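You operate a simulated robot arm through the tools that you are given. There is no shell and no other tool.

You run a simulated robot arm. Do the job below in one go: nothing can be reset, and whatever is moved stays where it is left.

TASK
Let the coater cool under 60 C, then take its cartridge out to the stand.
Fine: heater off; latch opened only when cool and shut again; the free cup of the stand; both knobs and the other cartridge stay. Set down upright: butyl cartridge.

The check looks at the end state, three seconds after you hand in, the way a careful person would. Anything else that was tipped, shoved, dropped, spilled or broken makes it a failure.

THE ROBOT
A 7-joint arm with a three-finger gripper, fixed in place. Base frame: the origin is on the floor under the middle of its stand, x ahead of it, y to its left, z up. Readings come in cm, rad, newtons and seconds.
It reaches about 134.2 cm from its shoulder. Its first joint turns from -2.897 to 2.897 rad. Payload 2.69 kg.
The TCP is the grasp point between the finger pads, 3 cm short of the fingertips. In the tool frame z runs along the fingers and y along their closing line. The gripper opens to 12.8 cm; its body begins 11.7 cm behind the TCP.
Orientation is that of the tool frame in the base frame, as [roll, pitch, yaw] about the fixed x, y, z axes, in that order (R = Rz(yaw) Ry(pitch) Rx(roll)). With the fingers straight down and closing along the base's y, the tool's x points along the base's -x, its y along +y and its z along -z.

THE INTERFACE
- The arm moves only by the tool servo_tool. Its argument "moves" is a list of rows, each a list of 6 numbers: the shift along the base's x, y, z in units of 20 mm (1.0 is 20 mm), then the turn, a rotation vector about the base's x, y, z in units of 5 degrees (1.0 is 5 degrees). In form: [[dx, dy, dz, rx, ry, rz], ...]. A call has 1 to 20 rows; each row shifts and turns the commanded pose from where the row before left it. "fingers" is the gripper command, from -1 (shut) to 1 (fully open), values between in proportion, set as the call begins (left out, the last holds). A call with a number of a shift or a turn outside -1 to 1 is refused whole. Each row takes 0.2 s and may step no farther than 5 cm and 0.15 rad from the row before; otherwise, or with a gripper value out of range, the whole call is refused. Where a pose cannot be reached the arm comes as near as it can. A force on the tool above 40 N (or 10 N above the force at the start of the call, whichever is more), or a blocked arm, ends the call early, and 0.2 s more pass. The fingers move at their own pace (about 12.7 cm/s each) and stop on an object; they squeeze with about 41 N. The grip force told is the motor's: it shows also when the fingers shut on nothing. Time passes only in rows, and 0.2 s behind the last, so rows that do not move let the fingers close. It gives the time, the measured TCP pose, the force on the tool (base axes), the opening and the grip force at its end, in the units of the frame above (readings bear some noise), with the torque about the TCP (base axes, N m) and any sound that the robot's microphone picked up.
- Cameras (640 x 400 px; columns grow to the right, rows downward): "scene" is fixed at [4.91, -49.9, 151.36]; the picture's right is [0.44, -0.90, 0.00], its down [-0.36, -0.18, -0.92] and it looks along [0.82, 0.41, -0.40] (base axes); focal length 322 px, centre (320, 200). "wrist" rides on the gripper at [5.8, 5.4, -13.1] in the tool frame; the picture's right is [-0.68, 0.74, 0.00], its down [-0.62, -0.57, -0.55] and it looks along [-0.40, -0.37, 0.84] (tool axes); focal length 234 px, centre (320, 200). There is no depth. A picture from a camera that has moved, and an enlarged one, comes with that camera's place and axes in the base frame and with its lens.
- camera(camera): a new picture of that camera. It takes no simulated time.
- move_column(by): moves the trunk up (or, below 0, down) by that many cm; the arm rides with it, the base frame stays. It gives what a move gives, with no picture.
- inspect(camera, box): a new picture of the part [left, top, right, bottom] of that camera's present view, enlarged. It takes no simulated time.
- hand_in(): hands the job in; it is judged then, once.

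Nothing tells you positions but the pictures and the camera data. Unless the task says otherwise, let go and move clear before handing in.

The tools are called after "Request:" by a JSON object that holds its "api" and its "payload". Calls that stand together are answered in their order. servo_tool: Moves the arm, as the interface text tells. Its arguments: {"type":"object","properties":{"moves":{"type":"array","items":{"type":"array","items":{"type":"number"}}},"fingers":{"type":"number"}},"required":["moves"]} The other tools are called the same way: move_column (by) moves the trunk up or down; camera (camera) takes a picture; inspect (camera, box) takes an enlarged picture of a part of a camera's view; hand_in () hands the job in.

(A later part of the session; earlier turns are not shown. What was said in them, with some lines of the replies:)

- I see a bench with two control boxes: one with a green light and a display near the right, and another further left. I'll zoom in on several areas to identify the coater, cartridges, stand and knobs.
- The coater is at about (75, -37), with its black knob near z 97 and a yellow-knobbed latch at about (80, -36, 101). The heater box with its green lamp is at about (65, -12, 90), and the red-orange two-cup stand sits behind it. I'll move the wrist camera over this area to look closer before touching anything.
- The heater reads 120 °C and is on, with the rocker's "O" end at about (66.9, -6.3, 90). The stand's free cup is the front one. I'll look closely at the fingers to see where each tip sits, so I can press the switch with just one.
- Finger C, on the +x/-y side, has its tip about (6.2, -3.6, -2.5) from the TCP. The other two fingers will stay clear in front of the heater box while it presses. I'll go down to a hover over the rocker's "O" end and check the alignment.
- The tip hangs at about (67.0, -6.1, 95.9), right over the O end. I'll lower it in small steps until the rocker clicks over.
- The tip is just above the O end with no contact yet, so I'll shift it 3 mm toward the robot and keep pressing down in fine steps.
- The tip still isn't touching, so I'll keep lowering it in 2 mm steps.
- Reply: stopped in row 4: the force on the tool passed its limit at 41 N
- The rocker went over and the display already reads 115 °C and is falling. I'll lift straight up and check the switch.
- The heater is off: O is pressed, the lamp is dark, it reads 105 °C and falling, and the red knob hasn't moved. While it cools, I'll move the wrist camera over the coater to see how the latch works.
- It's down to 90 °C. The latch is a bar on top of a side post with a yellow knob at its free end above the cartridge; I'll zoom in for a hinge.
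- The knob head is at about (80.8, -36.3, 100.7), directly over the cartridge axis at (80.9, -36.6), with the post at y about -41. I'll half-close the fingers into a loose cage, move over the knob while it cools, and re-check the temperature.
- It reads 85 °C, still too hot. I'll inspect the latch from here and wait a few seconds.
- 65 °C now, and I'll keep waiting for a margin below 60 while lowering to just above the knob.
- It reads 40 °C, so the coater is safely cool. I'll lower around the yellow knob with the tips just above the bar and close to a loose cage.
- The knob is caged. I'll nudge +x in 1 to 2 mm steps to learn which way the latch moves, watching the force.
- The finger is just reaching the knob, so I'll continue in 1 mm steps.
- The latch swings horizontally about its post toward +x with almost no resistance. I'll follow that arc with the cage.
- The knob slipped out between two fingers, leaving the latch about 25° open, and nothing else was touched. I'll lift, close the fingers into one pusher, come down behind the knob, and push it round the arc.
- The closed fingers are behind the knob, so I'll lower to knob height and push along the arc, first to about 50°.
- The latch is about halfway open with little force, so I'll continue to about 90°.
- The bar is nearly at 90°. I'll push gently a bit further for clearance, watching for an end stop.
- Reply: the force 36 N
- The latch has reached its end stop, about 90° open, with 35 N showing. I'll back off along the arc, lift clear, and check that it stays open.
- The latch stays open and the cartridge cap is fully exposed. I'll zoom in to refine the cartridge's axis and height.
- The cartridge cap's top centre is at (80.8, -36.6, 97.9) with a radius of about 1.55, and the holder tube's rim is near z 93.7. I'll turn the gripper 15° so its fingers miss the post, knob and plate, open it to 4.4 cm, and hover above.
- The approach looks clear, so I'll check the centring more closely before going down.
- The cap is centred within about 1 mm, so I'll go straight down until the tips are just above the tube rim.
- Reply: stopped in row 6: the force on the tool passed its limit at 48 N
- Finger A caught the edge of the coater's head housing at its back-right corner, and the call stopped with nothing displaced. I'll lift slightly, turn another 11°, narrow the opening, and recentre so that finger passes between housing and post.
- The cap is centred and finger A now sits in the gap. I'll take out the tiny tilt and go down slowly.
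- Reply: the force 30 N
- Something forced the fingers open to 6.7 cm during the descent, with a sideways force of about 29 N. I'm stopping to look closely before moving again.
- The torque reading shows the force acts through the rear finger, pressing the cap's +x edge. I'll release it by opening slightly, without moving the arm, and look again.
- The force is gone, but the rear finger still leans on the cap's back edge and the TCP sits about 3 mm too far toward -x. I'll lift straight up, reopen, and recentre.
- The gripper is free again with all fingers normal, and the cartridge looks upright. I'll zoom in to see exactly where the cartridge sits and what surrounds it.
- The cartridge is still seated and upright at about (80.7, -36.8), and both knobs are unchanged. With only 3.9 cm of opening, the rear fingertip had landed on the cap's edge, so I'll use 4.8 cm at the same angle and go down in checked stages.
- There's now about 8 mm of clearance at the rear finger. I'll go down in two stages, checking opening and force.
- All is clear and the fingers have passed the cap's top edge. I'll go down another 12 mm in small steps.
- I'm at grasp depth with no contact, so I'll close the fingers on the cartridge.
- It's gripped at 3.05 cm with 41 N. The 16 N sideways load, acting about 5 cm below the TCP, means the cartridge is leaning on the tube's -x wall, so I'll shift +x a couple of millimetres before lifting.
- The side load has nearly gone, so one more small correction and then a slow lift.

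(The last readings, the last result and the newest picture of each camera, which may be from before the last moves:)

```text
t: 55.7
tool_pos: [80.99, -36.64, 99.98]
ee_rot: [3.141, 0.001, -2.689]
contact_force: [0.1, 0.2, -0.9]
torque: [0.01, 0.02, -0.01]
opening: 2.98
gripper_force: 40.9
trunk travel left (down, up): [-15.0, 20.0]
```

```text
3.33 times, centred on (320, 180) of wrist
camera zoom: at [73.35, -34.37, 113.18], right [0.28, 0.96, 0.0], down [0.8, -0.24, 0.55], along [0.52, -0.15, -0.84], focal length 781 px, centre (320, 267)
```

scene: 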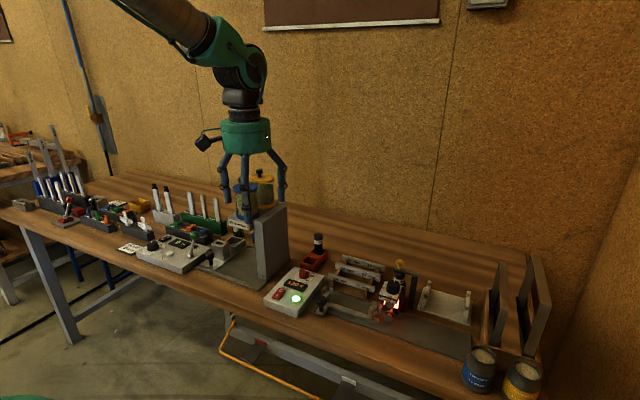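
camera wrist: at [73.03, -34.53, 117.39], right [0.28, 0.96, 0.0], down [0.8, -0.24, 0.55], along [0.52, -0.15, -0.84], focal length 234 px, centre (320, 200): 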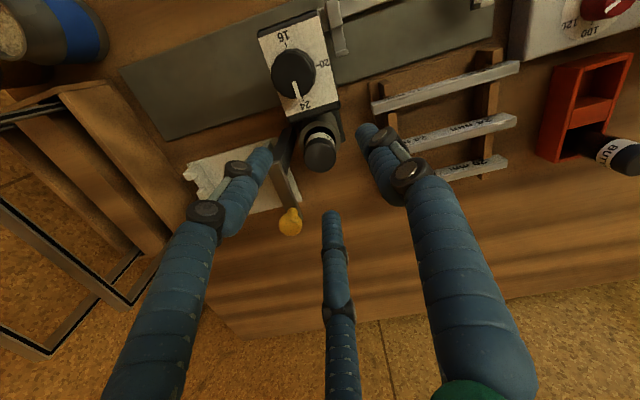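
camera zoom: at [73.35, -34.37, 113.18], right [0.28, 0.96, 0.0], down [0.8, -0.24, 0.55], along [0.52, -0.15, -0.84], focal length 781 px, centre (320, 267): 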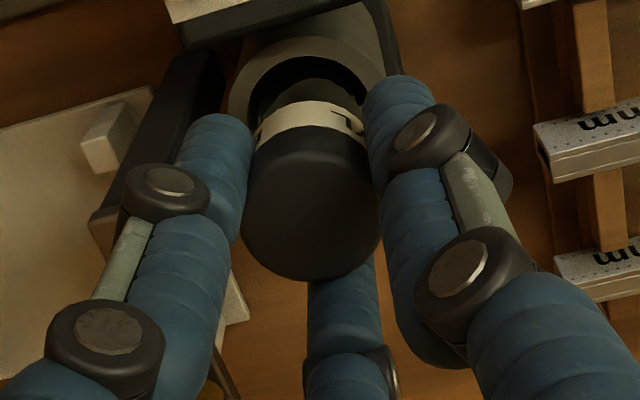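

The cartridge is rising cleanly with zero side force, so I'll continue straight up to clear the tube.

Request:
{"api": "servo_tool", "payload": {"moves": [[0, 0, 0.4, 0, 0, 0], [0, 0, 0.5, 0, 0, 0], [0, 0, 0.5, 0, 0, 0], [0, 0, 0.5, 0, 0, 0], [0, 0, 0.5, 0, 0, 0], [0, 0, 0.5, 0, 0, 0], [0, 0, 0.5, 0, 0, 0], [0, 0, 0.5, 0, 0, 0], [0, 0, 0.5, 0, 0, 0], [0, 0, 0.5, 0, 0, 0], [0, 0, 0.5, 0, 0, 0], [0, 0, 0.5, 0, 0, 0]]}}

Request:
{"api": "inspect", "payload": {"camera": "scene", "box": [340, 190, 440, 300]}}

Request:
{"api": "camera", "payload": {"camera": "wrist"}}

```text
t: 58.3
tool_pos: [80.92, -36.74, 111.85]
ee_rot: [3.139, 0.0, -2.686]
contact_force: [0.5, 0.3, -0.4]
torque: [-0.03, -0.01, -0.04]
opening: 2.79
gripper_force: 40.7
trunk travel left (down, up): [-15.0, 20.0]
```

```text
3.64 times, centred on (390, 245) of scene
camera zoom: at [4.91, -49.9, 151.36], right [0.44, -0.9, 0.0], down [-0.36, -0.18, -0.92], along [0.82, 0.41, -0.4], focal length 1171 px, centre (66, 36)
```

zoom: 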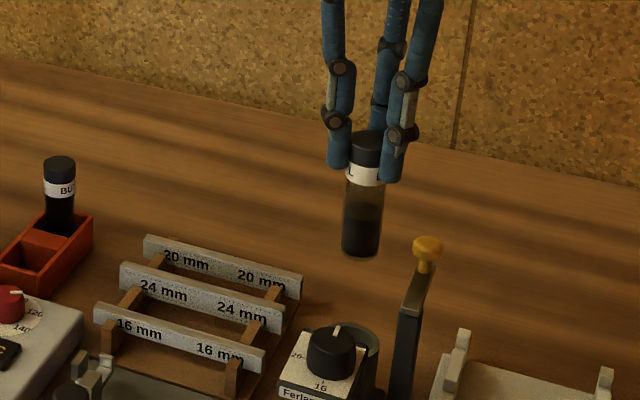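

```text
taken
camera wrist: at [73.32, -34.51, 124.92], right [0.28, 0.96, 0.0], down [0.8, -0.24, 0.55], along [0.52, -0.15, -0.84], focal length 234 px, centre (320, 200)
```

wrist: 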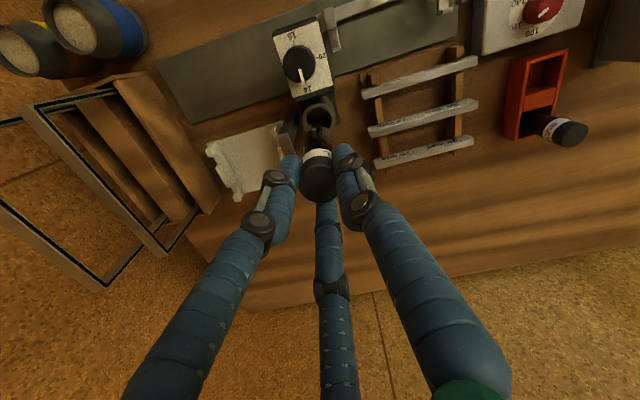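

The cartridge is clear of the coater and hanging upright. The free cup is at about (84.1, -6.2), with the other cartridge at about (90.6, -6.2), so I'll carry it over high while turning the gripper so no finger faces that neighbour.

Request:
{"api": "servo_tool", "payload": {"moves": [[0.1, 0.5, 0.2, 0, 0, 0.8], [0.1, 0.953, 0.2, 0, 0, 0.8], [0.1, 0.953, 0.1, 0, 0, 0.8], [0.1, 0.953, 0, 0, 0, 0.8], [0.1, 0.953, 0, 0, 0, 0.8], [0.1, 0.953, 0, 0, 0, 0.8], [0.1, 0.953, 0, 0, 0, 0.8], [0.1, 0.7, 0, 0, 0, 0.8]]}}

Request:
{"api": "camera", "payload": {"camera": "wrist"}}

Request:
{"api": "camera", "payload": {"camera": "scene"}}

```text
t: 60.1
tool_pos: [82.5, -22.61, 112.78]
ee_rot: [3.141, 0.0, -2.128]
contact_force: [0.9, -0.1, 0.4]
torque: [-0.01, 0.0, 0.03]
opening: 2.74
gripper_force: 41.1
trunk travel left (down, up): [-15.0, 20.0]
```

```text
taken
camera wrist: at [74.9, -24.81, 125.88], right [-0.27, 0.96, 0.0], down [0.81, 0.22, 0.55], along [0.53, 0.15, -0.84], focal length 234 px, centre (320, 200)
```

wrist: 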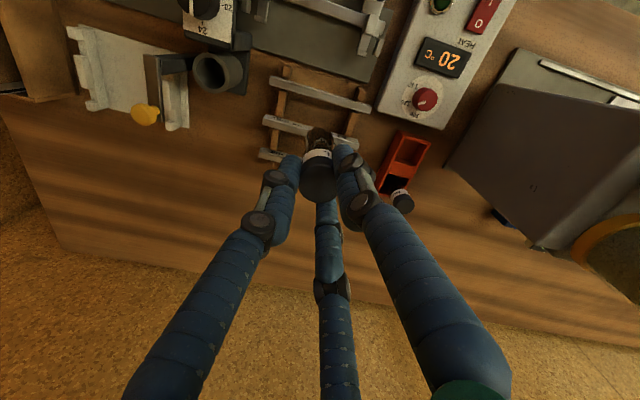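

```text
taken
```

scene: 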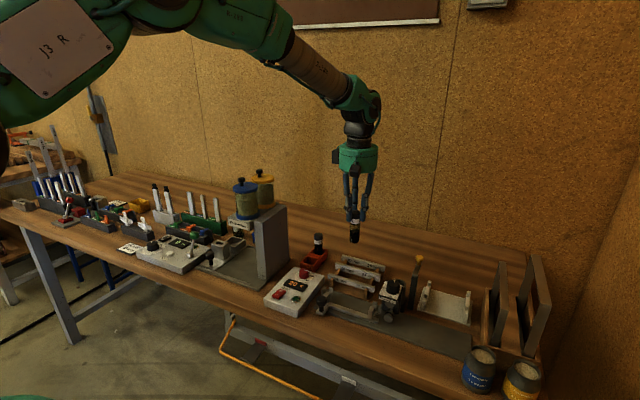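

It's holding steady and the display reads 20 °C. From here I'll zoom in on the stand to pin down the free cup.

Request:
{"api": "inspect", "payload": {"camera": "wrist", "box": [360, 110, 460, 220]}}

Request:
{"api": "inspect", "payload": {"camera": "scene", "box": [295, 225, 345, 285]}}

Request:
{"api": "inspect", "payload": {"camera": "wrist", "box": [280, 120, 360, 220]}}

```text
3.64 times, centred on (410, 165) of wrist
camera zoom: at [74.9, -24.81, 125.88], right [-0.27, 0.96, 0.0], down [0.81, 0.22, 0.55], along [0.53, 0.15, -0.84], focal length 852 px, centre (-7, 327)
```

zoom: 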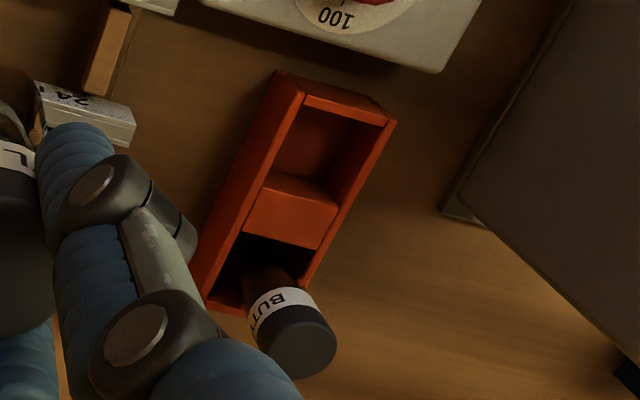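

```text
6.67 times, centred on (320, 255) of scene
camera zoom: at [4.91, -49.9, 151.36], right [0.44, -0.9, 0.0], down [-0.36, -0.18, -0.92], along [0.82, 0.41, -0.4], focal length 2146 px, centre (320, -167)
```

zoom: 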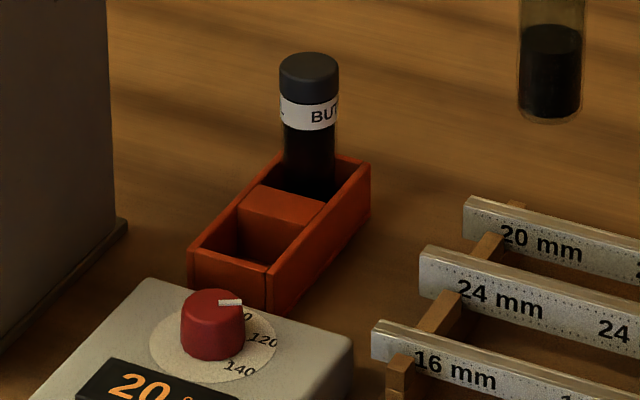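

```text
4.00 times, centred on (320, 170) of wrist
camera zoom: at [74.9, -24.81, 125.88], right [-0.27, 0.96, 0.0], down [0.81, 0.22, 0.55], along [0.53, 0.15, -0.84], focal length 937 px, centre (320, 320)
```

zoom: 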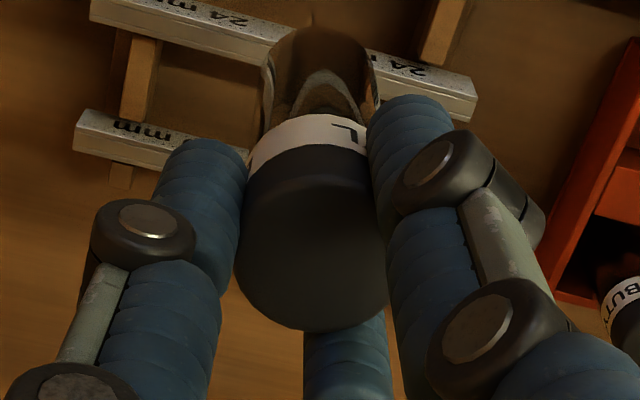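

The front cup's opening spans about x 82.8–86.6 and y -8.4 to -4.4, with its centre near (84.7, -6.3). I'll move above it, finish the turn, and check with a fresh view.

Request:
{"api": "servo_tool", "payload": {"moves": [[0.122, 0.906, 0, 0, 0, 0.71], [0.122, 0.906, 0, 0, 0, 0.71], [0.122, 0.906, 0, 0, 0, 0.71], [0.122, 0.906, 0, 0, 0, 0.71], [0.122, 0.906, 0, 0, 0, 0.71], [0.122, 0.906, 0, 0, 0, 0.71], [0.122, 0.906, 0, 0, 0, 0.71], [0.122, 0.906, 0, 0, 0, 0.71], [0.122, 0.906, 0, 0, 0, 0.71], [0, 0, 0, 0, 0, 0]]}}

Request:
{"api": "camera", "payload": {"camera": "wrist"}}

Request:
{"api": "inspect", "payload": {"camera": "scene", "box": [260, 190, 380, 290]}}

```text
t: 62.3
tool_pos: [84.79, -6.43, 112.88]
ee_rot: [3.14, -0.001, -1.57]
contact_force: [-0.1, 0.7, -0.8]
torque: [-0.1, -0.02, 0.01]
opening: 2.76
gripper_force: 40.6
trunk travel left (down, up): [-15.0, 20.0]
```

```text
taken
camera wrist: at [79.39, -12.24, 126.03], right [-0.74, 0.68, 0.0], down [0.57, 0.62, 0.55], along [0.37, 0.4, -0.84], focal length 234 px, centre (320, 200)
```

wrist: 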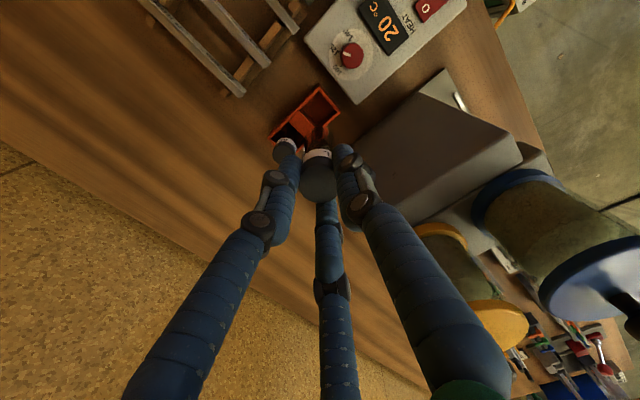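

```text
4.00 times, centred on (320, 240) of scene
camera zoom: at [4.91, -49.9, 151.36], right [0.44, -0.9, 0.0], down [-0.36, -0.18, -0.92], along [0.82, 0.41, -0.4], focal length 1288 px, centre (320, 40)
```

zoom: 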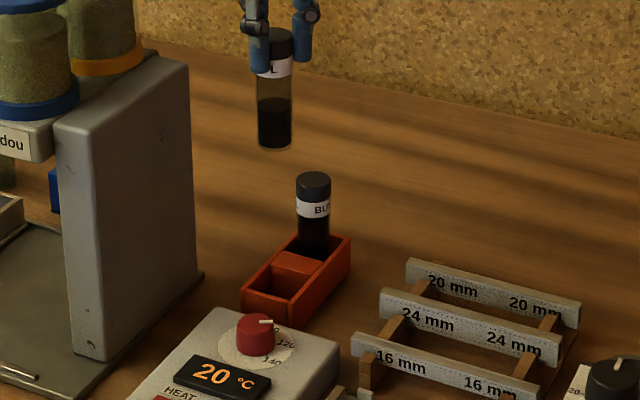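

Request:
{"api": "inspect", "payload": {"camera": "wrist", "box": [260, 75, 360, 215]}}

```text
2.86 times, centred on (310, 145) of wrist
camera zoom: at [79.39, -12.24, 126.03], right [-0.74, 0.68, 0.0], down [0.57, 0.62, 0.55], along [0.37, 0.4, -0.84], focal length 669 px, centre (349, 357)
```

zoom: 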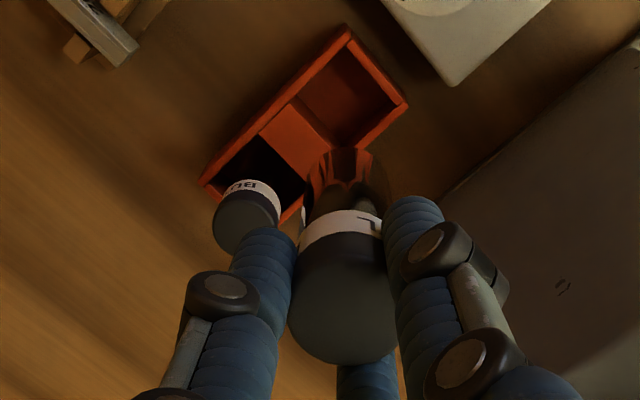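

The free cup centre comes out near (84.8, -6.5), almost exactly under the cartridge. I'll lower it until its bottom is just above the cup rim, then fine-align.

Request:
{"api": "servo_tool", "payload": {"moves": [[0, 0, -0.8, 0, 0, 0], [0, 0, -0.8, 0, 0, 0], [0, 0, -0.8, 0, 0, 0], [0, 0, -0.8, 0, 0, 0], [0, 0, -0.8, 0, 0, 0], [0, 0, -0.8, 0, 0, 0], [0, 0, -0.7, 0, 0, 0], [0, 0, 0, 0, 0, 0]]}}

Request:
{"api": "inspect", "payload": {"camera": "wrist", "box": [260, 75, 360, 215]}}

Request:
{"api": "inspect", "payload": {"camera": "scene", "box": [290, 210, 350, 280]}}

```text
t: 64.1
tool_pos: [84.72, -6.53, 101.82]
ee_rot: [3.138, -0.001, -1.571]
contact_force: [-0.1, 0.7, -0.8]
torque: [0.01, 0.01, 0.01]
opening: 2.77
gripper_force: 41.0
trunk travel left (down, up): [-15.0, 20.0]
```

```text
2.86 times, centred on (310, 145) of wrist
camera zoom: at [79.38, -12.34, 114.94], right [-0.74, 0.68, 0.0], down [0.57, 0.62, 0.55], along [0.37, 0.4, -0.84], focal length 669 px, centre (349, 357)
```

zoom: 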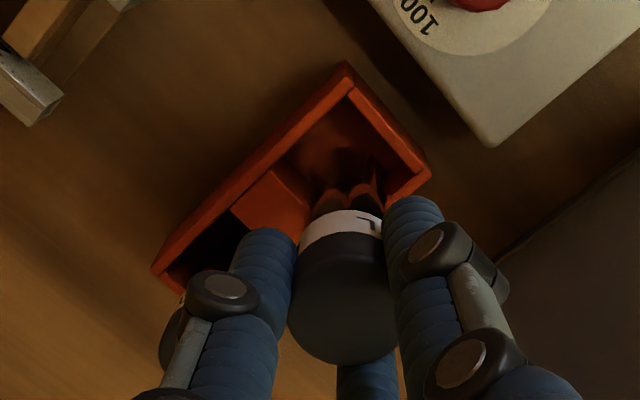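

```text
5.71 times, centred on (320, 245) of scene
camera zoom: at [4.91, -49.9, 151.36], right [0.44, -0.9, 0.0], down [-0.36, -0.18, -0.92], along [0.82, 0.41, -0.4], focal length 1840 px, centre (320, -57)
```

zoom: 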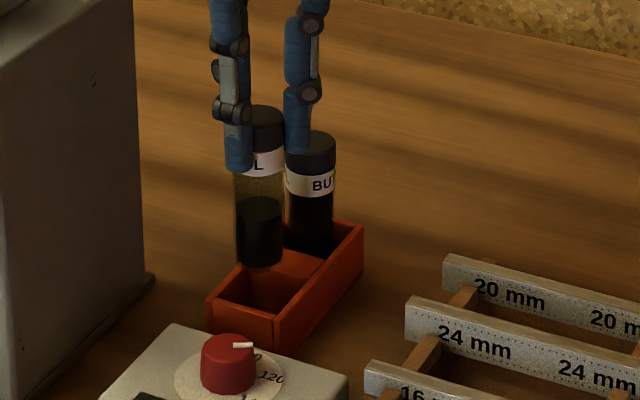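

The cartridge bottom is about 2 cm above the rim and centred over the free cup in both views. I'll lower it into the cup slowly, watching the force.

Request:
{"api": "servo_tool", "payload": {"moves": [[0, -0.02, -0.25, 0, 0, 0], [0, 0, -0.25, 0, 0, 0], [0, 0, -0.25, 0, 0, 0], [0, 0, -0.25, 0, 0, 0], [0, 0, -0.25, 0, 0, 0], [0, 0, -0.25, 0, 0, 0]]}}

Request:
{"api": "inspect", "payload": {"camera": "scene", "box": [290, 210, 350, 280]}}

Request:
{"api": "inspect", "payload": {"camera": "wrist", "box": [260, 95, 360, 215]}}

```text
t: 65.5
tool_pos: [84.85, -6.63, 98.86]
ee_rot: [3.137, 0.0, -1.572]
contact_force: [-0.5, 0.3, -0.6]
torque: [-0.03, -0.02, -0.01]
opening: 2.78
gripper_force: 40.8
trunk travel left (down, up): [-15.0, 20.0]
```

```text
5.71 times, centred on (320, 245) of scene
camera zoom: at [4.91, -49.9, 151.36], right [0.44, -0.9, 0.0], down [-0.36, -0.18, -0.92], along [0.82, 0.41, -0.4], focal length 1840 px, centre (320, -57)
```

zoom: 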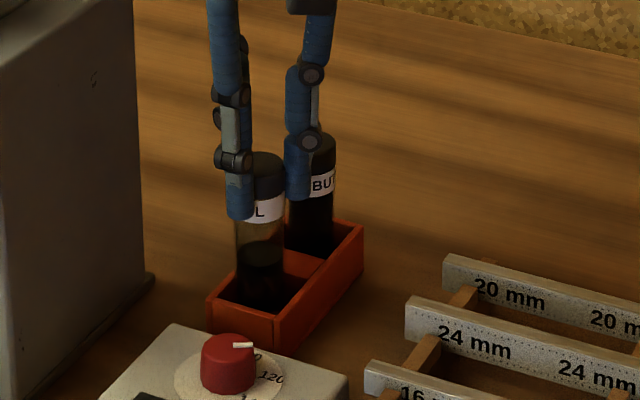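

```text
3.33 times, centred on (310, 155) of wrist
camera zoom: at [79.4, -12.35, 111.87], right [-0.74, 0.68, 0.0], down [0.57, 0.62, 0.55], along [0.37, 0.4, -0.84], focal length 781 px, centre (353, 350)
```

zoom: 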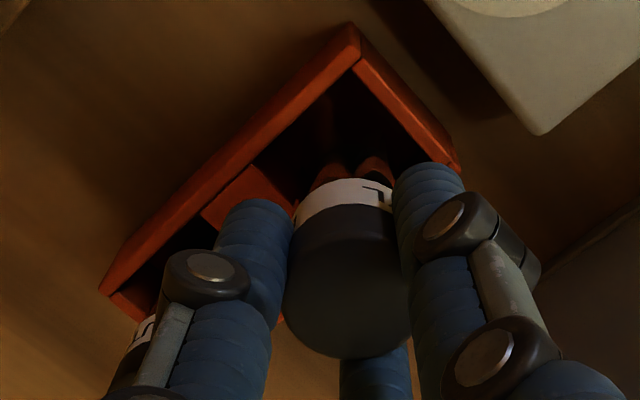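

It's entering the cup without contact, so I'll keep lowering toward the floor in small steps.

Request:
{"api": "servo_tool", "payload": {"moves": [[-0.03, 0, -0.15, 0, 0, 0], [0, 0, -0.15, 0, 0, 0], [0, 0, -0.15, 0, 0, 0], [0, 0, -0.15, 0, 0, 0], [0, 0, -0.15, 0, 0, 0], [0, 0, -0.1, 0, 0, 0], [0, 0, -0.1, 0, 0, 0]]}}

Request:
{"api": "inspect", "payload": {"camera": "scene", "box": [290, 210, 350, 280]}}

```text
t: 67.1
tool_pos: [84.84, -6.63, 97.05]
ee_rot: [3.14, 0.0, -1.571]
contact_force: [0.0, 0.2, -0.4]
torque: [0.04, 0.04, 0.0]
opening: 2.77
gripper_force: 41.5
trunk travel left (down, up): [-15.0, 20.0]
```

```text
5.71 times, centred on (320, 245) of scene
camera zoom: at [4.91, -49.9, 151.36], right [0.44, -0.9, 0.0], down [-0.36, -0.18, -0.92], along [0.82, 0.41, -0.4], focal length 1840 px, centre (320, -57)
```

zoom: 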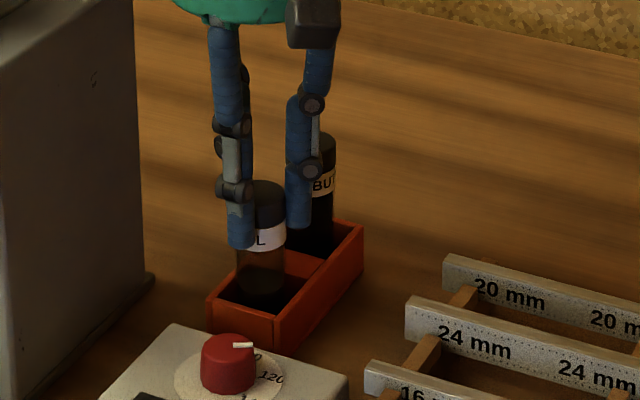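

Still free, so I'll continue in 2 mm steps until it touches the floor.

Request:
{"api": "servo_tool", "payload": {"moves": [[0, 0, -0.1, 0, 0, 0], [0, 0, -0.1, 0, 0, 0], [0, 0, -0.1, 0, 0, 0], [0, 0, -0.1, 0, 0, 0]]}}

```text
t: 68.1
tool_pos: [84.82, -6.51, 96.7]
ee_rot: [-3.138, -0.002, -1.57]
contact_force: [-1.4, -0.2, 33.7]
torque: [-0.03, 0.09, -0.07]
opening: 2.79
gripper_force: 40.8
trunk travel left (down, up): [-15.0, 20.0]
```

It's on the cup floor with 34 N upward and no sideways load. I'll ease the pressure off before letting go.

Request:
{"api": "servo_tool", "payload": {"moves": [[0, 0, 0.1, 0, 0, 0], [0, 0, 0.07, 0, 0, 0], [0, 0, 0, 0, 0, 0]]}}

Request:
{"api": "inspect", "payload": {"camera": "scene", "box": [290, 210, 350, 280]}}

Request:
{"api": "inspect", "payload": {"camera": "wrist", "box": [260, 95, 360, 215]}}

```text
t: 68.9
tool_pos: [84.65, -6.58, 96.49]
ee_rot: [-3.141, 0.0, -1.57]
contact_force: [7.7, 0.7, 22.4]
torque: [0.13, -0.78, 0.0]
opening: 2.78
gripper_force: 41.3
trunk travel left (down, up): [-15.0, 20.0]
```

```text
5.71 times, centred on (320, 245) of scene
camera zoom: at [4.91, -49.9, 151.36], right [0.44, -0.9, 0.0], down [-0.36, -0.18, -0.92], along [0.82, 0.41, -0.4], focal length 1840 px, centre (320, -57)
```

zoom: 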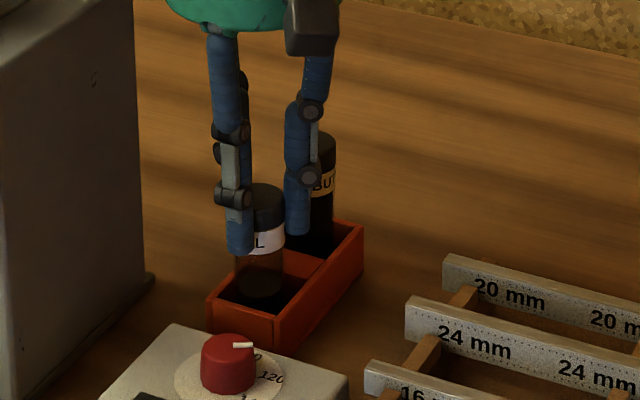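

```text
3.33 times, centred on (310, 155) of wrist
camera zoom: at [79.23, -12.37, 109.64], right [-0.74, 0.68, 0.0], down [0.57, 0.62, 0.55], along [0.37, 0.4, -0.84], focal length 781 px, centre (353, 350)
```

zoom: 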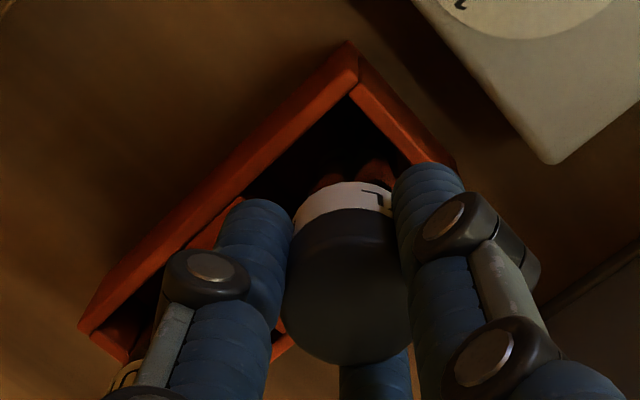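

There's still 22 N of downward push, so I'll ease up a little more.

Request:
{"api": "servo_tool", "payload": {"moves": [[0, 0, 0.07, 0, 0, 0], [0, 0, 0.06, 0, 0, 0], [0, 0, 0, 0, 0, 0]]}}

```text
t: 69.7
tool_pos: [84.55, -6.54, 96.68]
ee_rot: [3.136, 0.0, -1.571]
contact_force: [3.9, -2.2, 1.9]
torque: [-0.2, -0.3, 0.08]
opening: 2.77
gripper_force: 41.4
trunk travel left (down, up): [-15.0, 20.0]
```

The vertical load is almost zero. I'll open gently, to 3.8 cm first, and see how it stands.

Request:
{"api": "servo_tool", "payload": {"moves": [[0, 0, 0, 0, 0, 0], [0, 0, 0, 0, 0, 0]], "fingers": -0.4}}

Request:
{"api": "inspect", "payload": {"camera": "scene", "box": [290, 210, 350, 280]}}

Request:
{"api": "inspect", "payload": {"camera": "wrist", "box": [260, 95, 360, 215]}}

```text
t: 70.3
tool_pos: [84.67, -6.52, 96.68]
ee_rot: [3.138, -0.001, -1.571]
contact_force: [0.3, 0.1, -0.8]
torque: [0.0, 0.0, 0.02]
opening: 3.82
gripper_force: 0.1
trunk travel left (down, up): [-15.0, 20.0]
```

```text
5.71 times, centred on (320, 245) of scene
camera zoom: at [4.91, -49.9, 151.36], right [0.44, -0.9, 0.0], down [-0.36, -0.18, -0.92], along [0.82, 0.41, -0.4], focal length 1840 px, centre (320, -57)
```

zoom: 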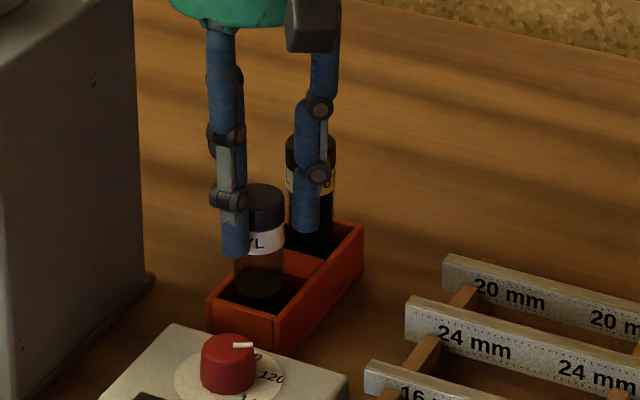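

```text
3.33 times, centred on (310, 155) of wrist
camera zoom: at [79.29, -12.37, 109.81], right [-0.74, 0.68, 0.0], down [0.57, 0.62, 0.55], along [0.37, 0.4, -0.84], focal length 781 px, centre (353, 350)
```

zoom: 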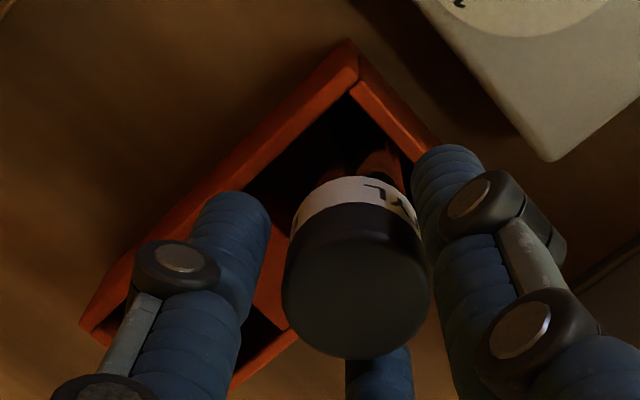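

The cartridge stands upright in the free cup with its neighbour untouched. I'll open a little more and lift straight up.

Request:
{"api": "servo_tool", "payload": {"moves": [[0, 0, 0, 0, 0, 0], [0, 0, 0, 0, 0, 0]], "fingers": -0.2}}

Request:
{"api": "servo_tool", "payload": {"moves": [[0, 0, 0.3, 0, 0, 0], [0, 0, 0.4, 0, 0, 0], [0, 0, 0.5, 0, 0, 0], [0, 0, 0.6, 0, 0, 0], [0, 0, 0.8, 0, 0, 0], [0, 0, 1, 0, 0, 0], [0, 0, 1, 0, 0, 0], [0, 0, 1, 0, 0, 0], [0, 0, 1, 0, 0, 0]]}}

Request:
{"api": "inspect", "payload": {"camera": "scene", "box": [280, 200, 360, 290]}}

Request:
{"api": "camera", "payload": {"camera": "wrist"}}

```text
t: 70.9
tool_pos: [84.64, -6.67, 96.76]
ee_rot: [3.141, 0.001, -1.572]
contact_force: [0.1, -0.2, 0.4]
torque: [0.02, 0.0, 0.01]
opening: 5.13
gripper_force: 0.0
trunk travel left (down, up): [-15.0, 20.0]
```

```text
t: 72.9
tool_pos: [84.47, -6.58, 109.81]
ee_rot: [3.138, 0.001, -1.571]
contact_force: [-0.4, 0.2, 0.7]
torque: [0.02, 0.03, 0.02]
opening: 5.12
gripper_force: 0.0
trunk travel left (down, up): [-15.0, 20.0]
```

```text
4.44 times, centred on (320, 245) of scene
camera zoom: at [4.91, -49.9, 151.36], right [0.44, -0.9, 0.0], down [-0.36, -0.18, -0.92], along [0.82, 0.41, -0.4], focal length 1431 px, centre (320, 0)
```

zoom: 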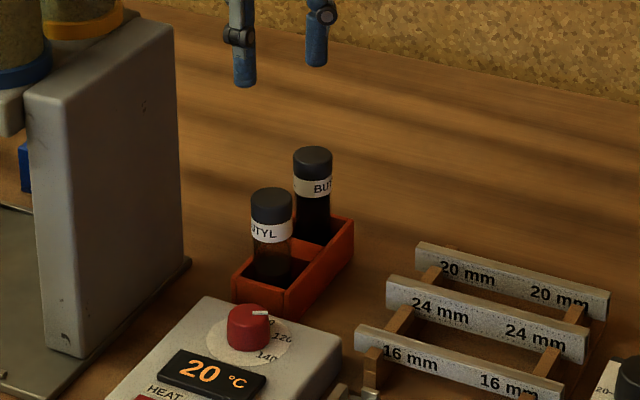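

```text
taken
camera wrist: at [79.13, -12.35, 122.94], right [-0.74, 0.68, 0.0], down [0.57, 0.62, 0.55], along [0.37, 0.4, -0.84], focal length 234 px, centre (320, 200)
```

wrist: 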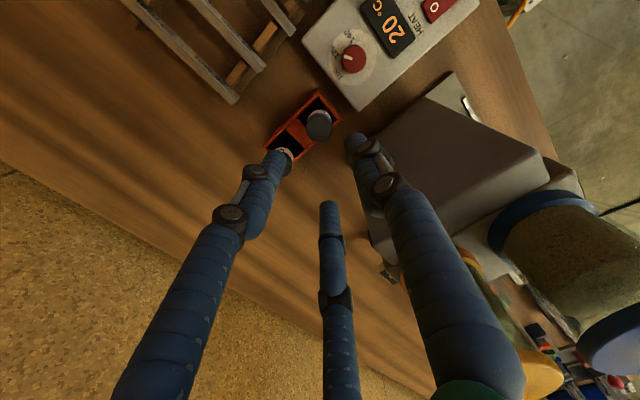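

The job's cartridge is upright in the free cup, and the neighbour and red knob are untouched. Next is shutting the latch: I'll close the fingers, travel high back to the coater turning to my original yaw, and approach the knob from its far (-y) side.

Request:
{"api": "servo_tool", "payload": {"moves": [[0, 0, 0.8, 0, 0, 0], [0.025, -0.97, 0.3, 0, 0, -0.95], [0.025, -0.97, 0, 0, 0, -0.95], [0.025, -0.97, 0, 0, 0, -0.95], [0.025, -0.97, 0, 0, 0, -0.95], [0.025, -0.97, 0, 0, 0, -0.95], [0.025, -0.97, 0, 0, 0, -0.95], [0.025, -0.97, 0, 0, 0, -0.95], [0.025, -0.97, 0, 0, 0, -0.95], [0.025, -0.97, 0, 0, 0, -0.95], [0.025, -0.97, 0, 0, 0, -0.95], [0.025, -0.97, 0, 0, 0, -0.95], [0.025, -0.97, 0, 0, 0, -0.95], [0.025, -0.97, 0, 0, 0, -0.95], [0.025, -0.97, 0, 0, 0, -0.95], [0.025, -0.97, 0, 0, 0, -0.95], [0.025, -0.97, 0, 0, 0, -0.95], [0.025, -0.97, 0, 0, 0, -0.95], [0.025, -0.97, 0, 0, 0, -0.95], [0.025, -0.97, 0, 0, 0, -0.9]], "fingers": -1}}

Request:
{"api": "camera", "payload": {"camera": "wrist"}}

Request:
{"api": "inspect", "payload": {"camera": "scene", "box": [360, 210, 460, 310]}}

```text
t: 77.1
tool_pos: [85.7, -43.39, 112.27]
ee_rot: [3.139, -0.001, -3.141]
contact_force: [0.8, 0.2, -0.3]
torque: [-0.01, 0.02, -0.05]
opening: 0.22
gripper_force: 31.3
trunk travel left (down, up): [-15.0, 20.0]
```

```text
taken
camera wrist: at [79.91, -38.05, 125.22], right [0.68, 0.74, 0.0], down [0.62, -0.57, 0.55], along [0.4, -0.37, -0.84], focal length 234 px, centre (320, 200)
```

wrist: 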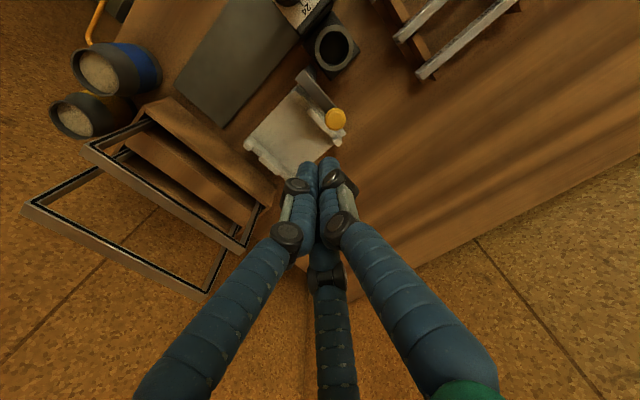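

```text
4.00 times, centred on (410, 260) of scene
camera zoom: at [4.91, -49.9, 151.36], right [0.44, -0.9, 0.0], down [-0.36, -0.18, -0.92], along [0.82, 0.41, -0.4], focal length 1288 px, centre (-40, -40)
```

zoom: 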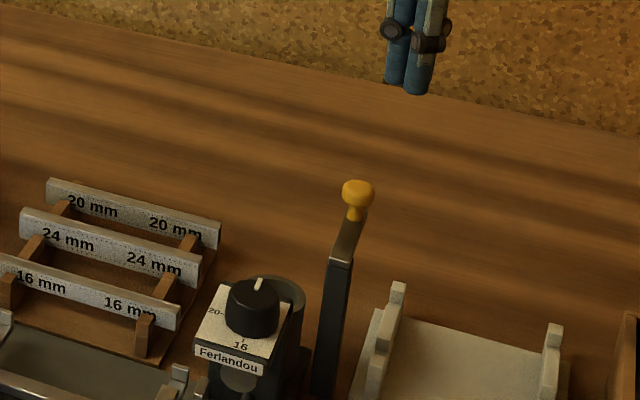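

The knob is at about (85.2, -40.9) and still open. I'll move to its -y side and lower to knob height.

Request:
{"api": "servo_tool", "payload": {"moves": [[-0.2, -0.9, 0, 0, 0, 0], [0, 0, -1, 0, 0, 0], [0, 0, -1, 0, 0, 0], [0, 0, -1, 0, 0, 0], [0, 0, -1, 0, 0, 0], [0, 0, -1, 0, 0, 0], [0, 0, 0, 0, 0, 0]]}}

Request:
{"api": "inspect", "payload": {"camera": "wrist", "box": [240, 80, 400, 260]}}

Request:
{"api": "inspect", "payload": {"camera": "scene", "box": [370, 220, 460, 300]}}

```text
t: 78.7
tool_pos: [85.18, -45.31, 101.89]
ee_rot: [3.139, -0.003, -3.141]
contact_force: [-0.4, -1.6, 0.5]
torque: [0.02, 0.04, 0.01]
opening: 0.21
gripper_force: 31.9
trunk travel left (down, up): [-15.0, 20.0]
```

```text
2.22 times, centred on (320, 170) of wrist
camera zoom: at [79.32, -40.0, 115.03], right [0.68, 0.74, 0.0], down [0.62, -0.57, 0.55], along [0.4, -0.37, -0.84], focal length 520 px, centre (320, 267)
```

zoom: 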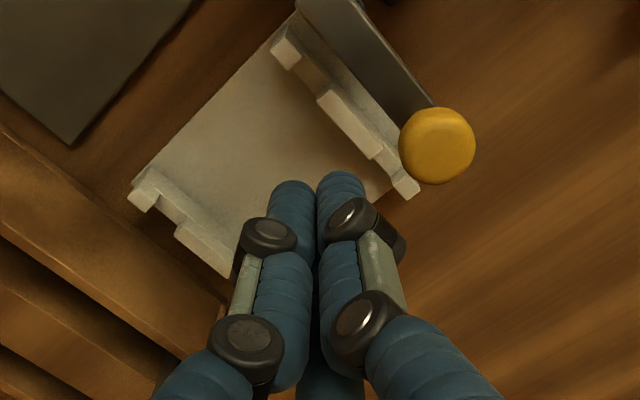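

```text
5.00 times, centred on (415, 260) of scene
camera zoom: at [4.91, -49.9, 151.36], right [0.44, -0.9, 0.0], down [-0.36, -0.18, -0.92], along [0.82, 0.41, -0.4], focal length 1610 px, centre (-155, -100)
```

zoom: 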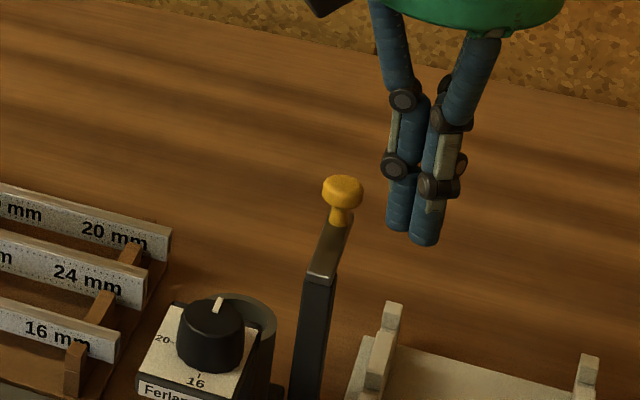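

I'm lined up on the far side of the knob. I'll raise 3 mm so the tips clear the bar and push the knob back around its arc, halfway first.

Request:
{"api": "servo_tool", "payload": {"moves": [[0, 0, 0.15, 0, 0, 0], [0.08, 0.3, 0, 0, 0, 0], [0.08, 0.3, 0, 0, 0, 0], [0.118, 0.213, 0, 0, 0, 0], [0.118, 0.213, 0, 0, 0, 0], [0.078, 0.228, 0, 0, 0, 0], [0.078, 0.228, 0, 0, 0, 0], [0.038, 0.24, 0, 0, 0, 0], [0.038, 0.24, 0, 0, 0, 0], [0, 0.24, 0, 0, 0, 0], [0, 0.24, 0, 0, 0, 0]]}}

Request:
{"api": "inspect", "payload": {"camera": "wrist", "box": [240, 80, 400, 260]}}

Request:
{"api": "inspect", "payload": {"camera": "scene", "box": [370, 220, 460, 300]}}

```text
t: 81.1
tool_pos: [86.45, -40.37, 102.38]
ee_rot: [3.141, 0.001, -3.141]
contact_force: [-0.7, -0.3, -0.6]
torque: [0.0, 0.04, 0.02]
opening: 0.22
gripper_force: 31.2
trunk travel left (down, up): [-15.0, 20.0]
```

```text
2.22 times, centred on (320, 170) of wrist
camera zoom: at [80.66, -35.03, 115.52], right [0.68, 0.74, 0.0], down [0.62, -0.57, 0.55], along [0.4, -0.37, -0.84], focal length 520 px, centre (320, 267)
```

zoom: 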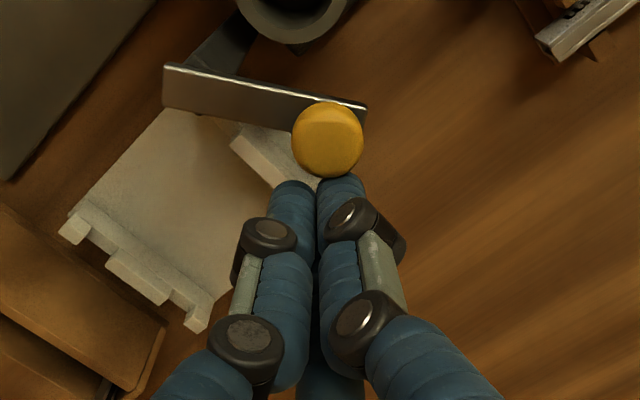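

```text
5.00 times, centred on (415, 260) of scene
camera zoom: at [4.91, -49.9, 151.36], right [0.44, -0.9, 0.0], down [-0.36, -0.18, -0.92], along [0.82, 0.41, -0.4], focal length 1610 px, centre (-155, -100)
```

zoom: 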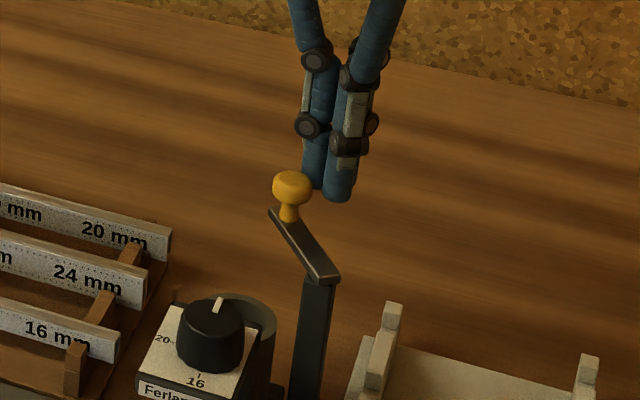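

The latch is about halfway closed and moving freely, so I'll continue along the arc.

Request:
{"api": "servo_tool", "payload": {"moves": [[-0.048, 0.238, 0, 0, 0, 0], [-0.048, 0.238, 0, 0, 0, 0], [-0.088, 0.225, 0, 0, 0, 0], [-0.088, 0.225, 0, 0, 0, 0], [-0.123, 0.208, 0, 0, 0, 0], [-0.123, 0.208, 0, 0, 0, 0], [-0.16, 0.183, 0, 0, 0, 0], [-0.16, 0.183, 0, 0, 0, 0]]}}

Request:
{"api": "inspect", "payload": {"camera": "wrist", "box": [240, 80, 400, 260]}}

Request:
{"api": "inspect", "payload": {"camera": "scene", "box": [370, 220, 460, 300]}}

```text
t: 82.9
tool_pos: [84.87, -36.77, 102.42]
ee_rot: [3.138, -0.002, -3.141]
contact_force: [0.8, -0.2, 0.4]
torque: [-0.04, -0.02, 0.0]
opening: 0.18
gripper_force: 31.4
trunk travel left (down, up): [-15.0, 20.0]
```

```text
2.22 times, centred on (320, 170) of wrist
camera zoom: at [79.03, -31.51, 115.54], right [0.68, 0.74, 0.0], down [0.62, -0.57, 0.55], along [0.4, -0.37, -0.84], focal length 520 px, centre (320, 267)
```

zoom: 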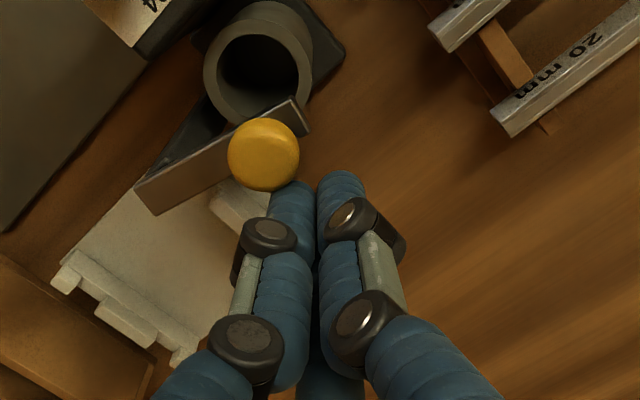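

```text
5.00 times, centred on (415, 260) of scene
camera zoom: at [4.91, -49.9, 151.36], right [0.44, -0.9, 0.0], down [-0.36, -0.18, -0.92], along [0.82, 0.41, -0.4], focal length 1610 px, centre (-155, -100)
```

zoom: 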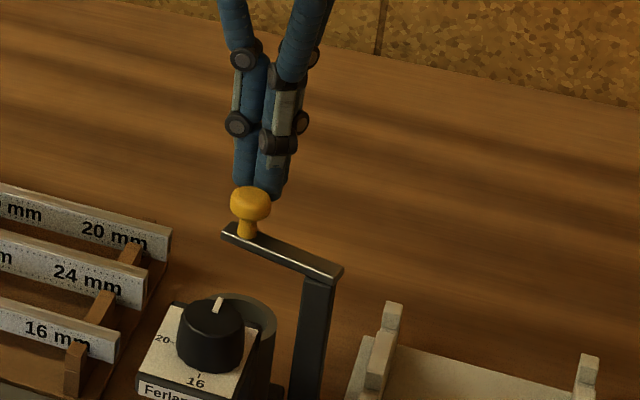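

About 10° remain. I'll push in -x with 2 mm steps until it meets its closed stop.

Request:
{"api": "servo_tool", "payload": {"moves": [[-0.1, 0.05, 0, 0, 0, 0], [-0.1, 0.05, 0, 0, 0, 0], [-0.1, 0.04, 0, 0, 0, 0], [-0.1, 0.02, 0, 0, 0, 0], [-0.1, 0, 0, 0, 0, 0]]}}

Request:
{"api": "inspect", "payload": {"camera": "wrist", "box": [240, 80, 400, 260]}}

Request:
{"api": "inspect", "payload": {"camera": "scene", "box": [385, 255, 425, 290]}}

```text
t: 84.1
tool_pos: [83.86, -36.55, 102.4]
ee_rot: [3.139, 0.001, -3.141]
contact_force: [0.3, 0.3, -0.2]
torque: [-0.01, 0.04, 0.02]
opening: 0.22
gripper_force: 30.9
trunk travel left (down, up): [-15.0, 20.0]
```

```text
2.22 times, centred on (320, 170) of wrist
camera zoom: at [77.98, -31.23, 115.5], right [0.68, 0.74, 0.0], down [0.62, -0.57, 0.55], along [0.4, -0.37, -0.84], focal length 520 px, centre (320, 267)
```

zoom: 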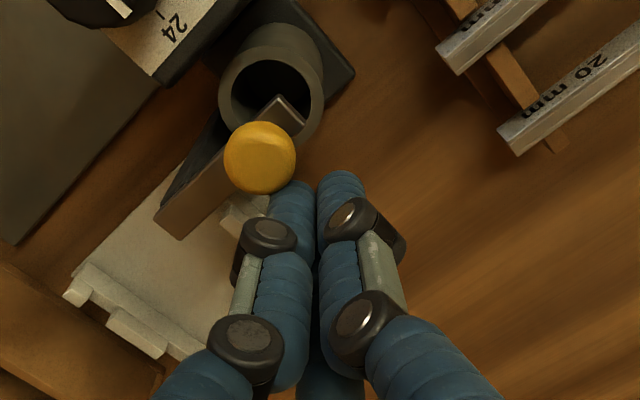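

```text
11.43 times, centred on (405, 272) of scene
camera zoom: at [4.91, -49.9, 151.36], right [0.44, -0.9, 0.0], down [-0.36, -0.18, -0.92], along [0.82, 0.41, -0.4], focal length 3679 px, centre (-651, -629)
```

zoom: 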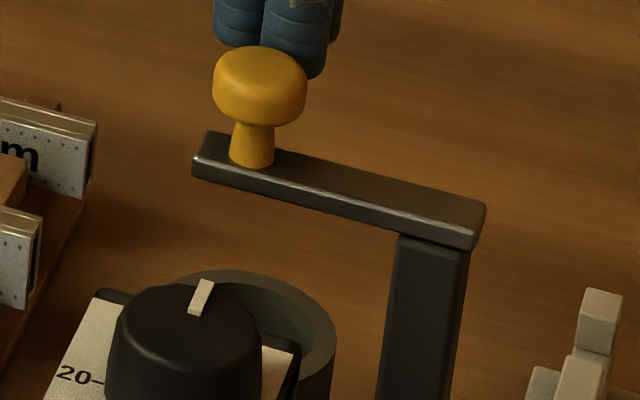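

The latch now matches its original closed picture exactly. One tiny push will confirm it's against the stop.

Request:
{"api": "servo_tool", "payload": {"moves": [[-0.05, 0, 0, 0, 0, 0], [-0.05, 0, 0, 0, 0, 0]]}}

Request:
{"api": "inspect", "payload": {"camera": "scene", "box": [385, 255, 425, 290]}}

```text
t: 84.7
tool_pos: [83.76, -36.64, 102.41]
ee_rot: [3.139, 0.0, -3.141]
contact_force: [13.8, -2.0, -3.4]
torque: [-0.03, -0.42, 0.08]
opening: 0.21
gripper_force: 31.3
trunk travel left (down, up): [-15.0, 20.0]
```

```text
11.43 times, centred on (405, 272) of scene
camera zoom: at [4.91, -49.9, 151.36], right [0.44, -0.9, 0.0], down [-0.36, -0.18, -0.92], along [0.82, 0.41, -0.4], focal length 3679 px, centre (-651, -629)
```

zoom: 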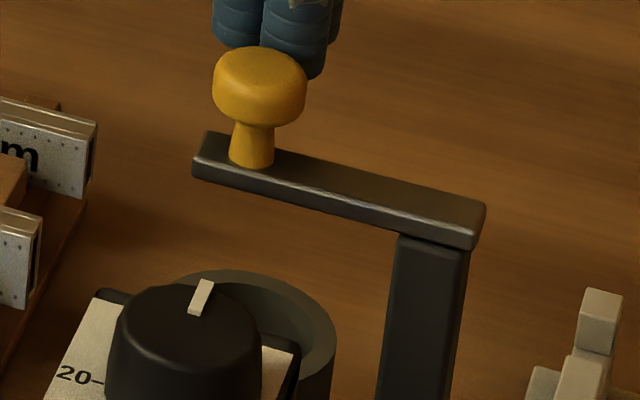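

The latch is firmly against its closed stop, with a 14 N reaction. I'll back off in +x, lift clear, and retreat for a final check of the whole bench.

Request:
{"api": "servo_tool", "payload": {"moves": [[0.2, 0, 0, 0, 0, 0], [0.5, 0, 0, 0, 0, 0], [0, 0, 0.8, 0, 0, 0], [0, 0, 1, 0, 0, 0], [0, 0, 1, 0, 0, 0], [0, 0, 1, 0, 0, 0], [0, 0, 1, 0, 0, 0], [0, 0, 1, 0, 0, 0], [0, 0, 1, 0, 0, 0], [-0.8, 0.2, 1, 0, 0, 0], [-1, 0.2, 1, 0, 0, 0], [-1, 0.2, 1, 0, 0, 0], [-1, 0.2, 0.5, 0, 0, 0], [-1, 0, 0, 0, 0, 0], [-1, 0, 0, 0, 0, 0], [-1, 0, 0, 0, 0, 0], [-1, 0, 0, 0, 0, 0]]}}

Request:
{"api": "camera", "payload": {"camera": "scene"}}

Request:
{"api": "inspect", "payload": {"camera": "scene", "box": [250, 220, 430, 330]}}

Request:
{"api": "camera", "payload": {"camera": "wrist"}}

```text
t: 88.3
tool_pos: [69.48, -35.0, 123.18]
ee_rot: [3.14, -0.002, 3.141]
contact_force: [0.3, 0.3, -0.1]
torque: [0.01, 0.0, -0.03]
opening: 0.22
gripper_force: 31.5
trunk travel left (down, up): [-15.0, 20.0]
```

```text
taken
```

scene: 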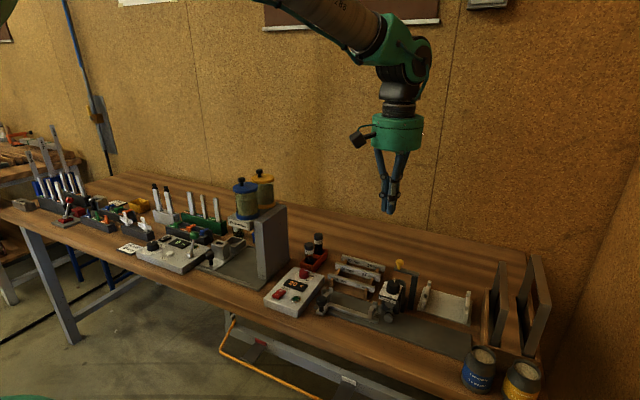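

```text
3.56 times, centred on (340, 275) of scene
camera zoom: at [4.91, -49.9, 151.36], right [0.44, -0.9, 0.0], down [-0.36, -0.18, -0.92], along [0.82, 0.41, -0.4], focal length 1145 px, centre (249, -67)
```

zoom: 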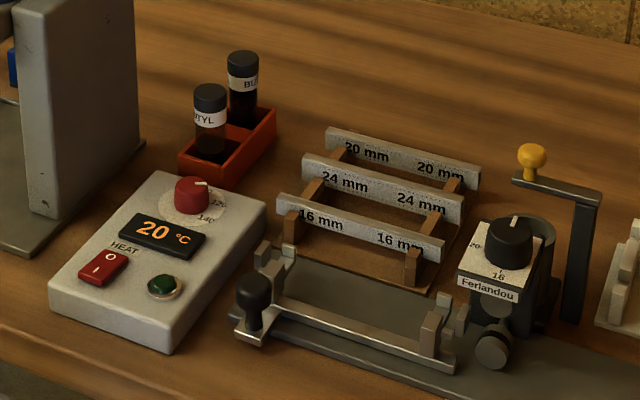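

```text
taken
camera wrist: at [63.66, -29.7, 136.16], right [0.68, 0.74, 0.0], down [0.62, -0.57, 0.55], along [0.4, -0.37, -0.84], focal length 234 px, centre (320, 200)
```

wrist: 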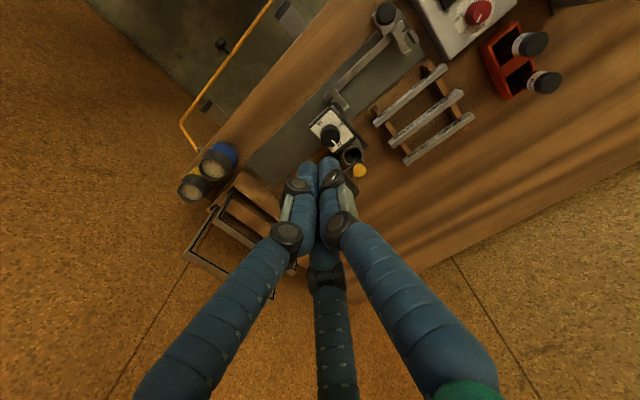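

Everything looks right from here. A last close look at the stand, knobs and latch before handing in.

Request:
{"api": "inspect", "payload": {"camera": "scene", "box": [290, 225, 340, 285]}}

Request:
{"api": "inspect", "payload": {"camera": "scene", "box": [380, 255, 430, 305]}}

Request:
{"api": "inspect", "payload": {"camera": "wrist", "box": [460, 0, 570, 110]}}

```text
6.67 times, centred on (315, 255) of scene
camera zoom: at [4.91, -49.9, 151.36], right [0.44, -0.9, 0.0], down [-0.36, -0.18, -0.92], along [0.82, 0.41, -0.4], focal length 2146 px, centre (353, -167)
```

zoom: 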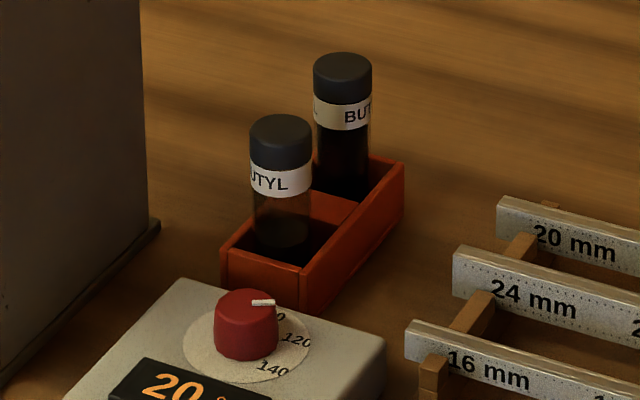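

```text
8.00 times, centred on (405, 280) of scene
camera zoom: at [4.91, -49.9, 151.36], right [0.44, -0.9, 0.0], down [-0.36, -0.18, -0.92], along [0.82, 0.41, -0.4], focal length 2575 px, centre (-360, -440)
```

zoom: 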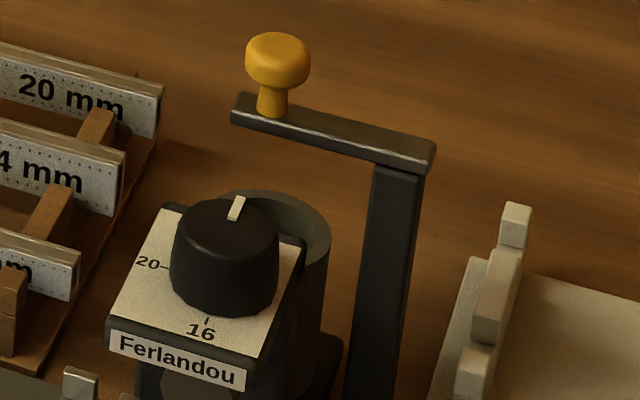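

```text
3.64 times, centred on (515, 55) of wrist
camera zoom: at [63.66, -29.7, 136.16], right [0.68, 0.74, 0.0], down [0.62, -0.57, 0.55], along [0.4, -0.37, -0.84], focal length 852 px, centre (-389, 727)
```

zoom: 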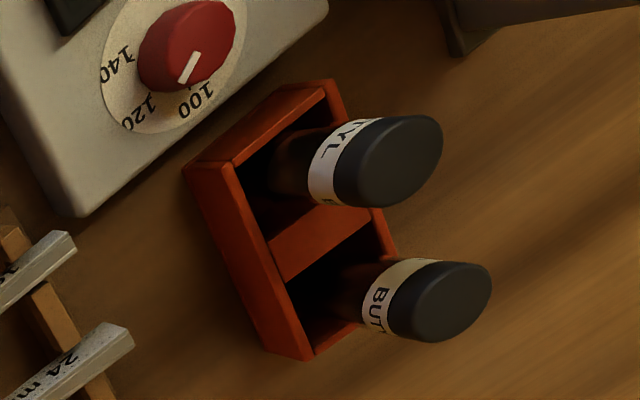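

The heater is off and reads 20 °C, the latch is shut, and both knobs point where they did at the start. The butyl cartridge stands upright in the free cup, the other cartridge is in its own cup, and the arm is clear, so I'm handing in.

Request:
{"api": "hand_in", "payload": {}}

```text
The job is handed in.
```

The job is handed in, and every point of the task was met in my last check of the pictures.

- **Heater:** switched off at the rocker. I opened the latch only once the display read 40 °C, and it later showed 20 °C.
- **Cartridge:** the coater's butyl cartridge now stands upright in the front, previously free, cup of the stand.
- **Latch:** swung shut again and pushed against its closed stop; it matches the picture from before I opened it.
- **Left alone:** the red temperature knob, the black coater knob and the other cartridge are where they were at the start.

Taking hold of the cartridge took three tries. On the first, a finger caught the coater's head. On the second, a fingertip landed on the cartridge's cap and pressed it with up to about 29 N. The cartridge stayed seated and upright in its holder, and I saw no damage or shift afterwards.
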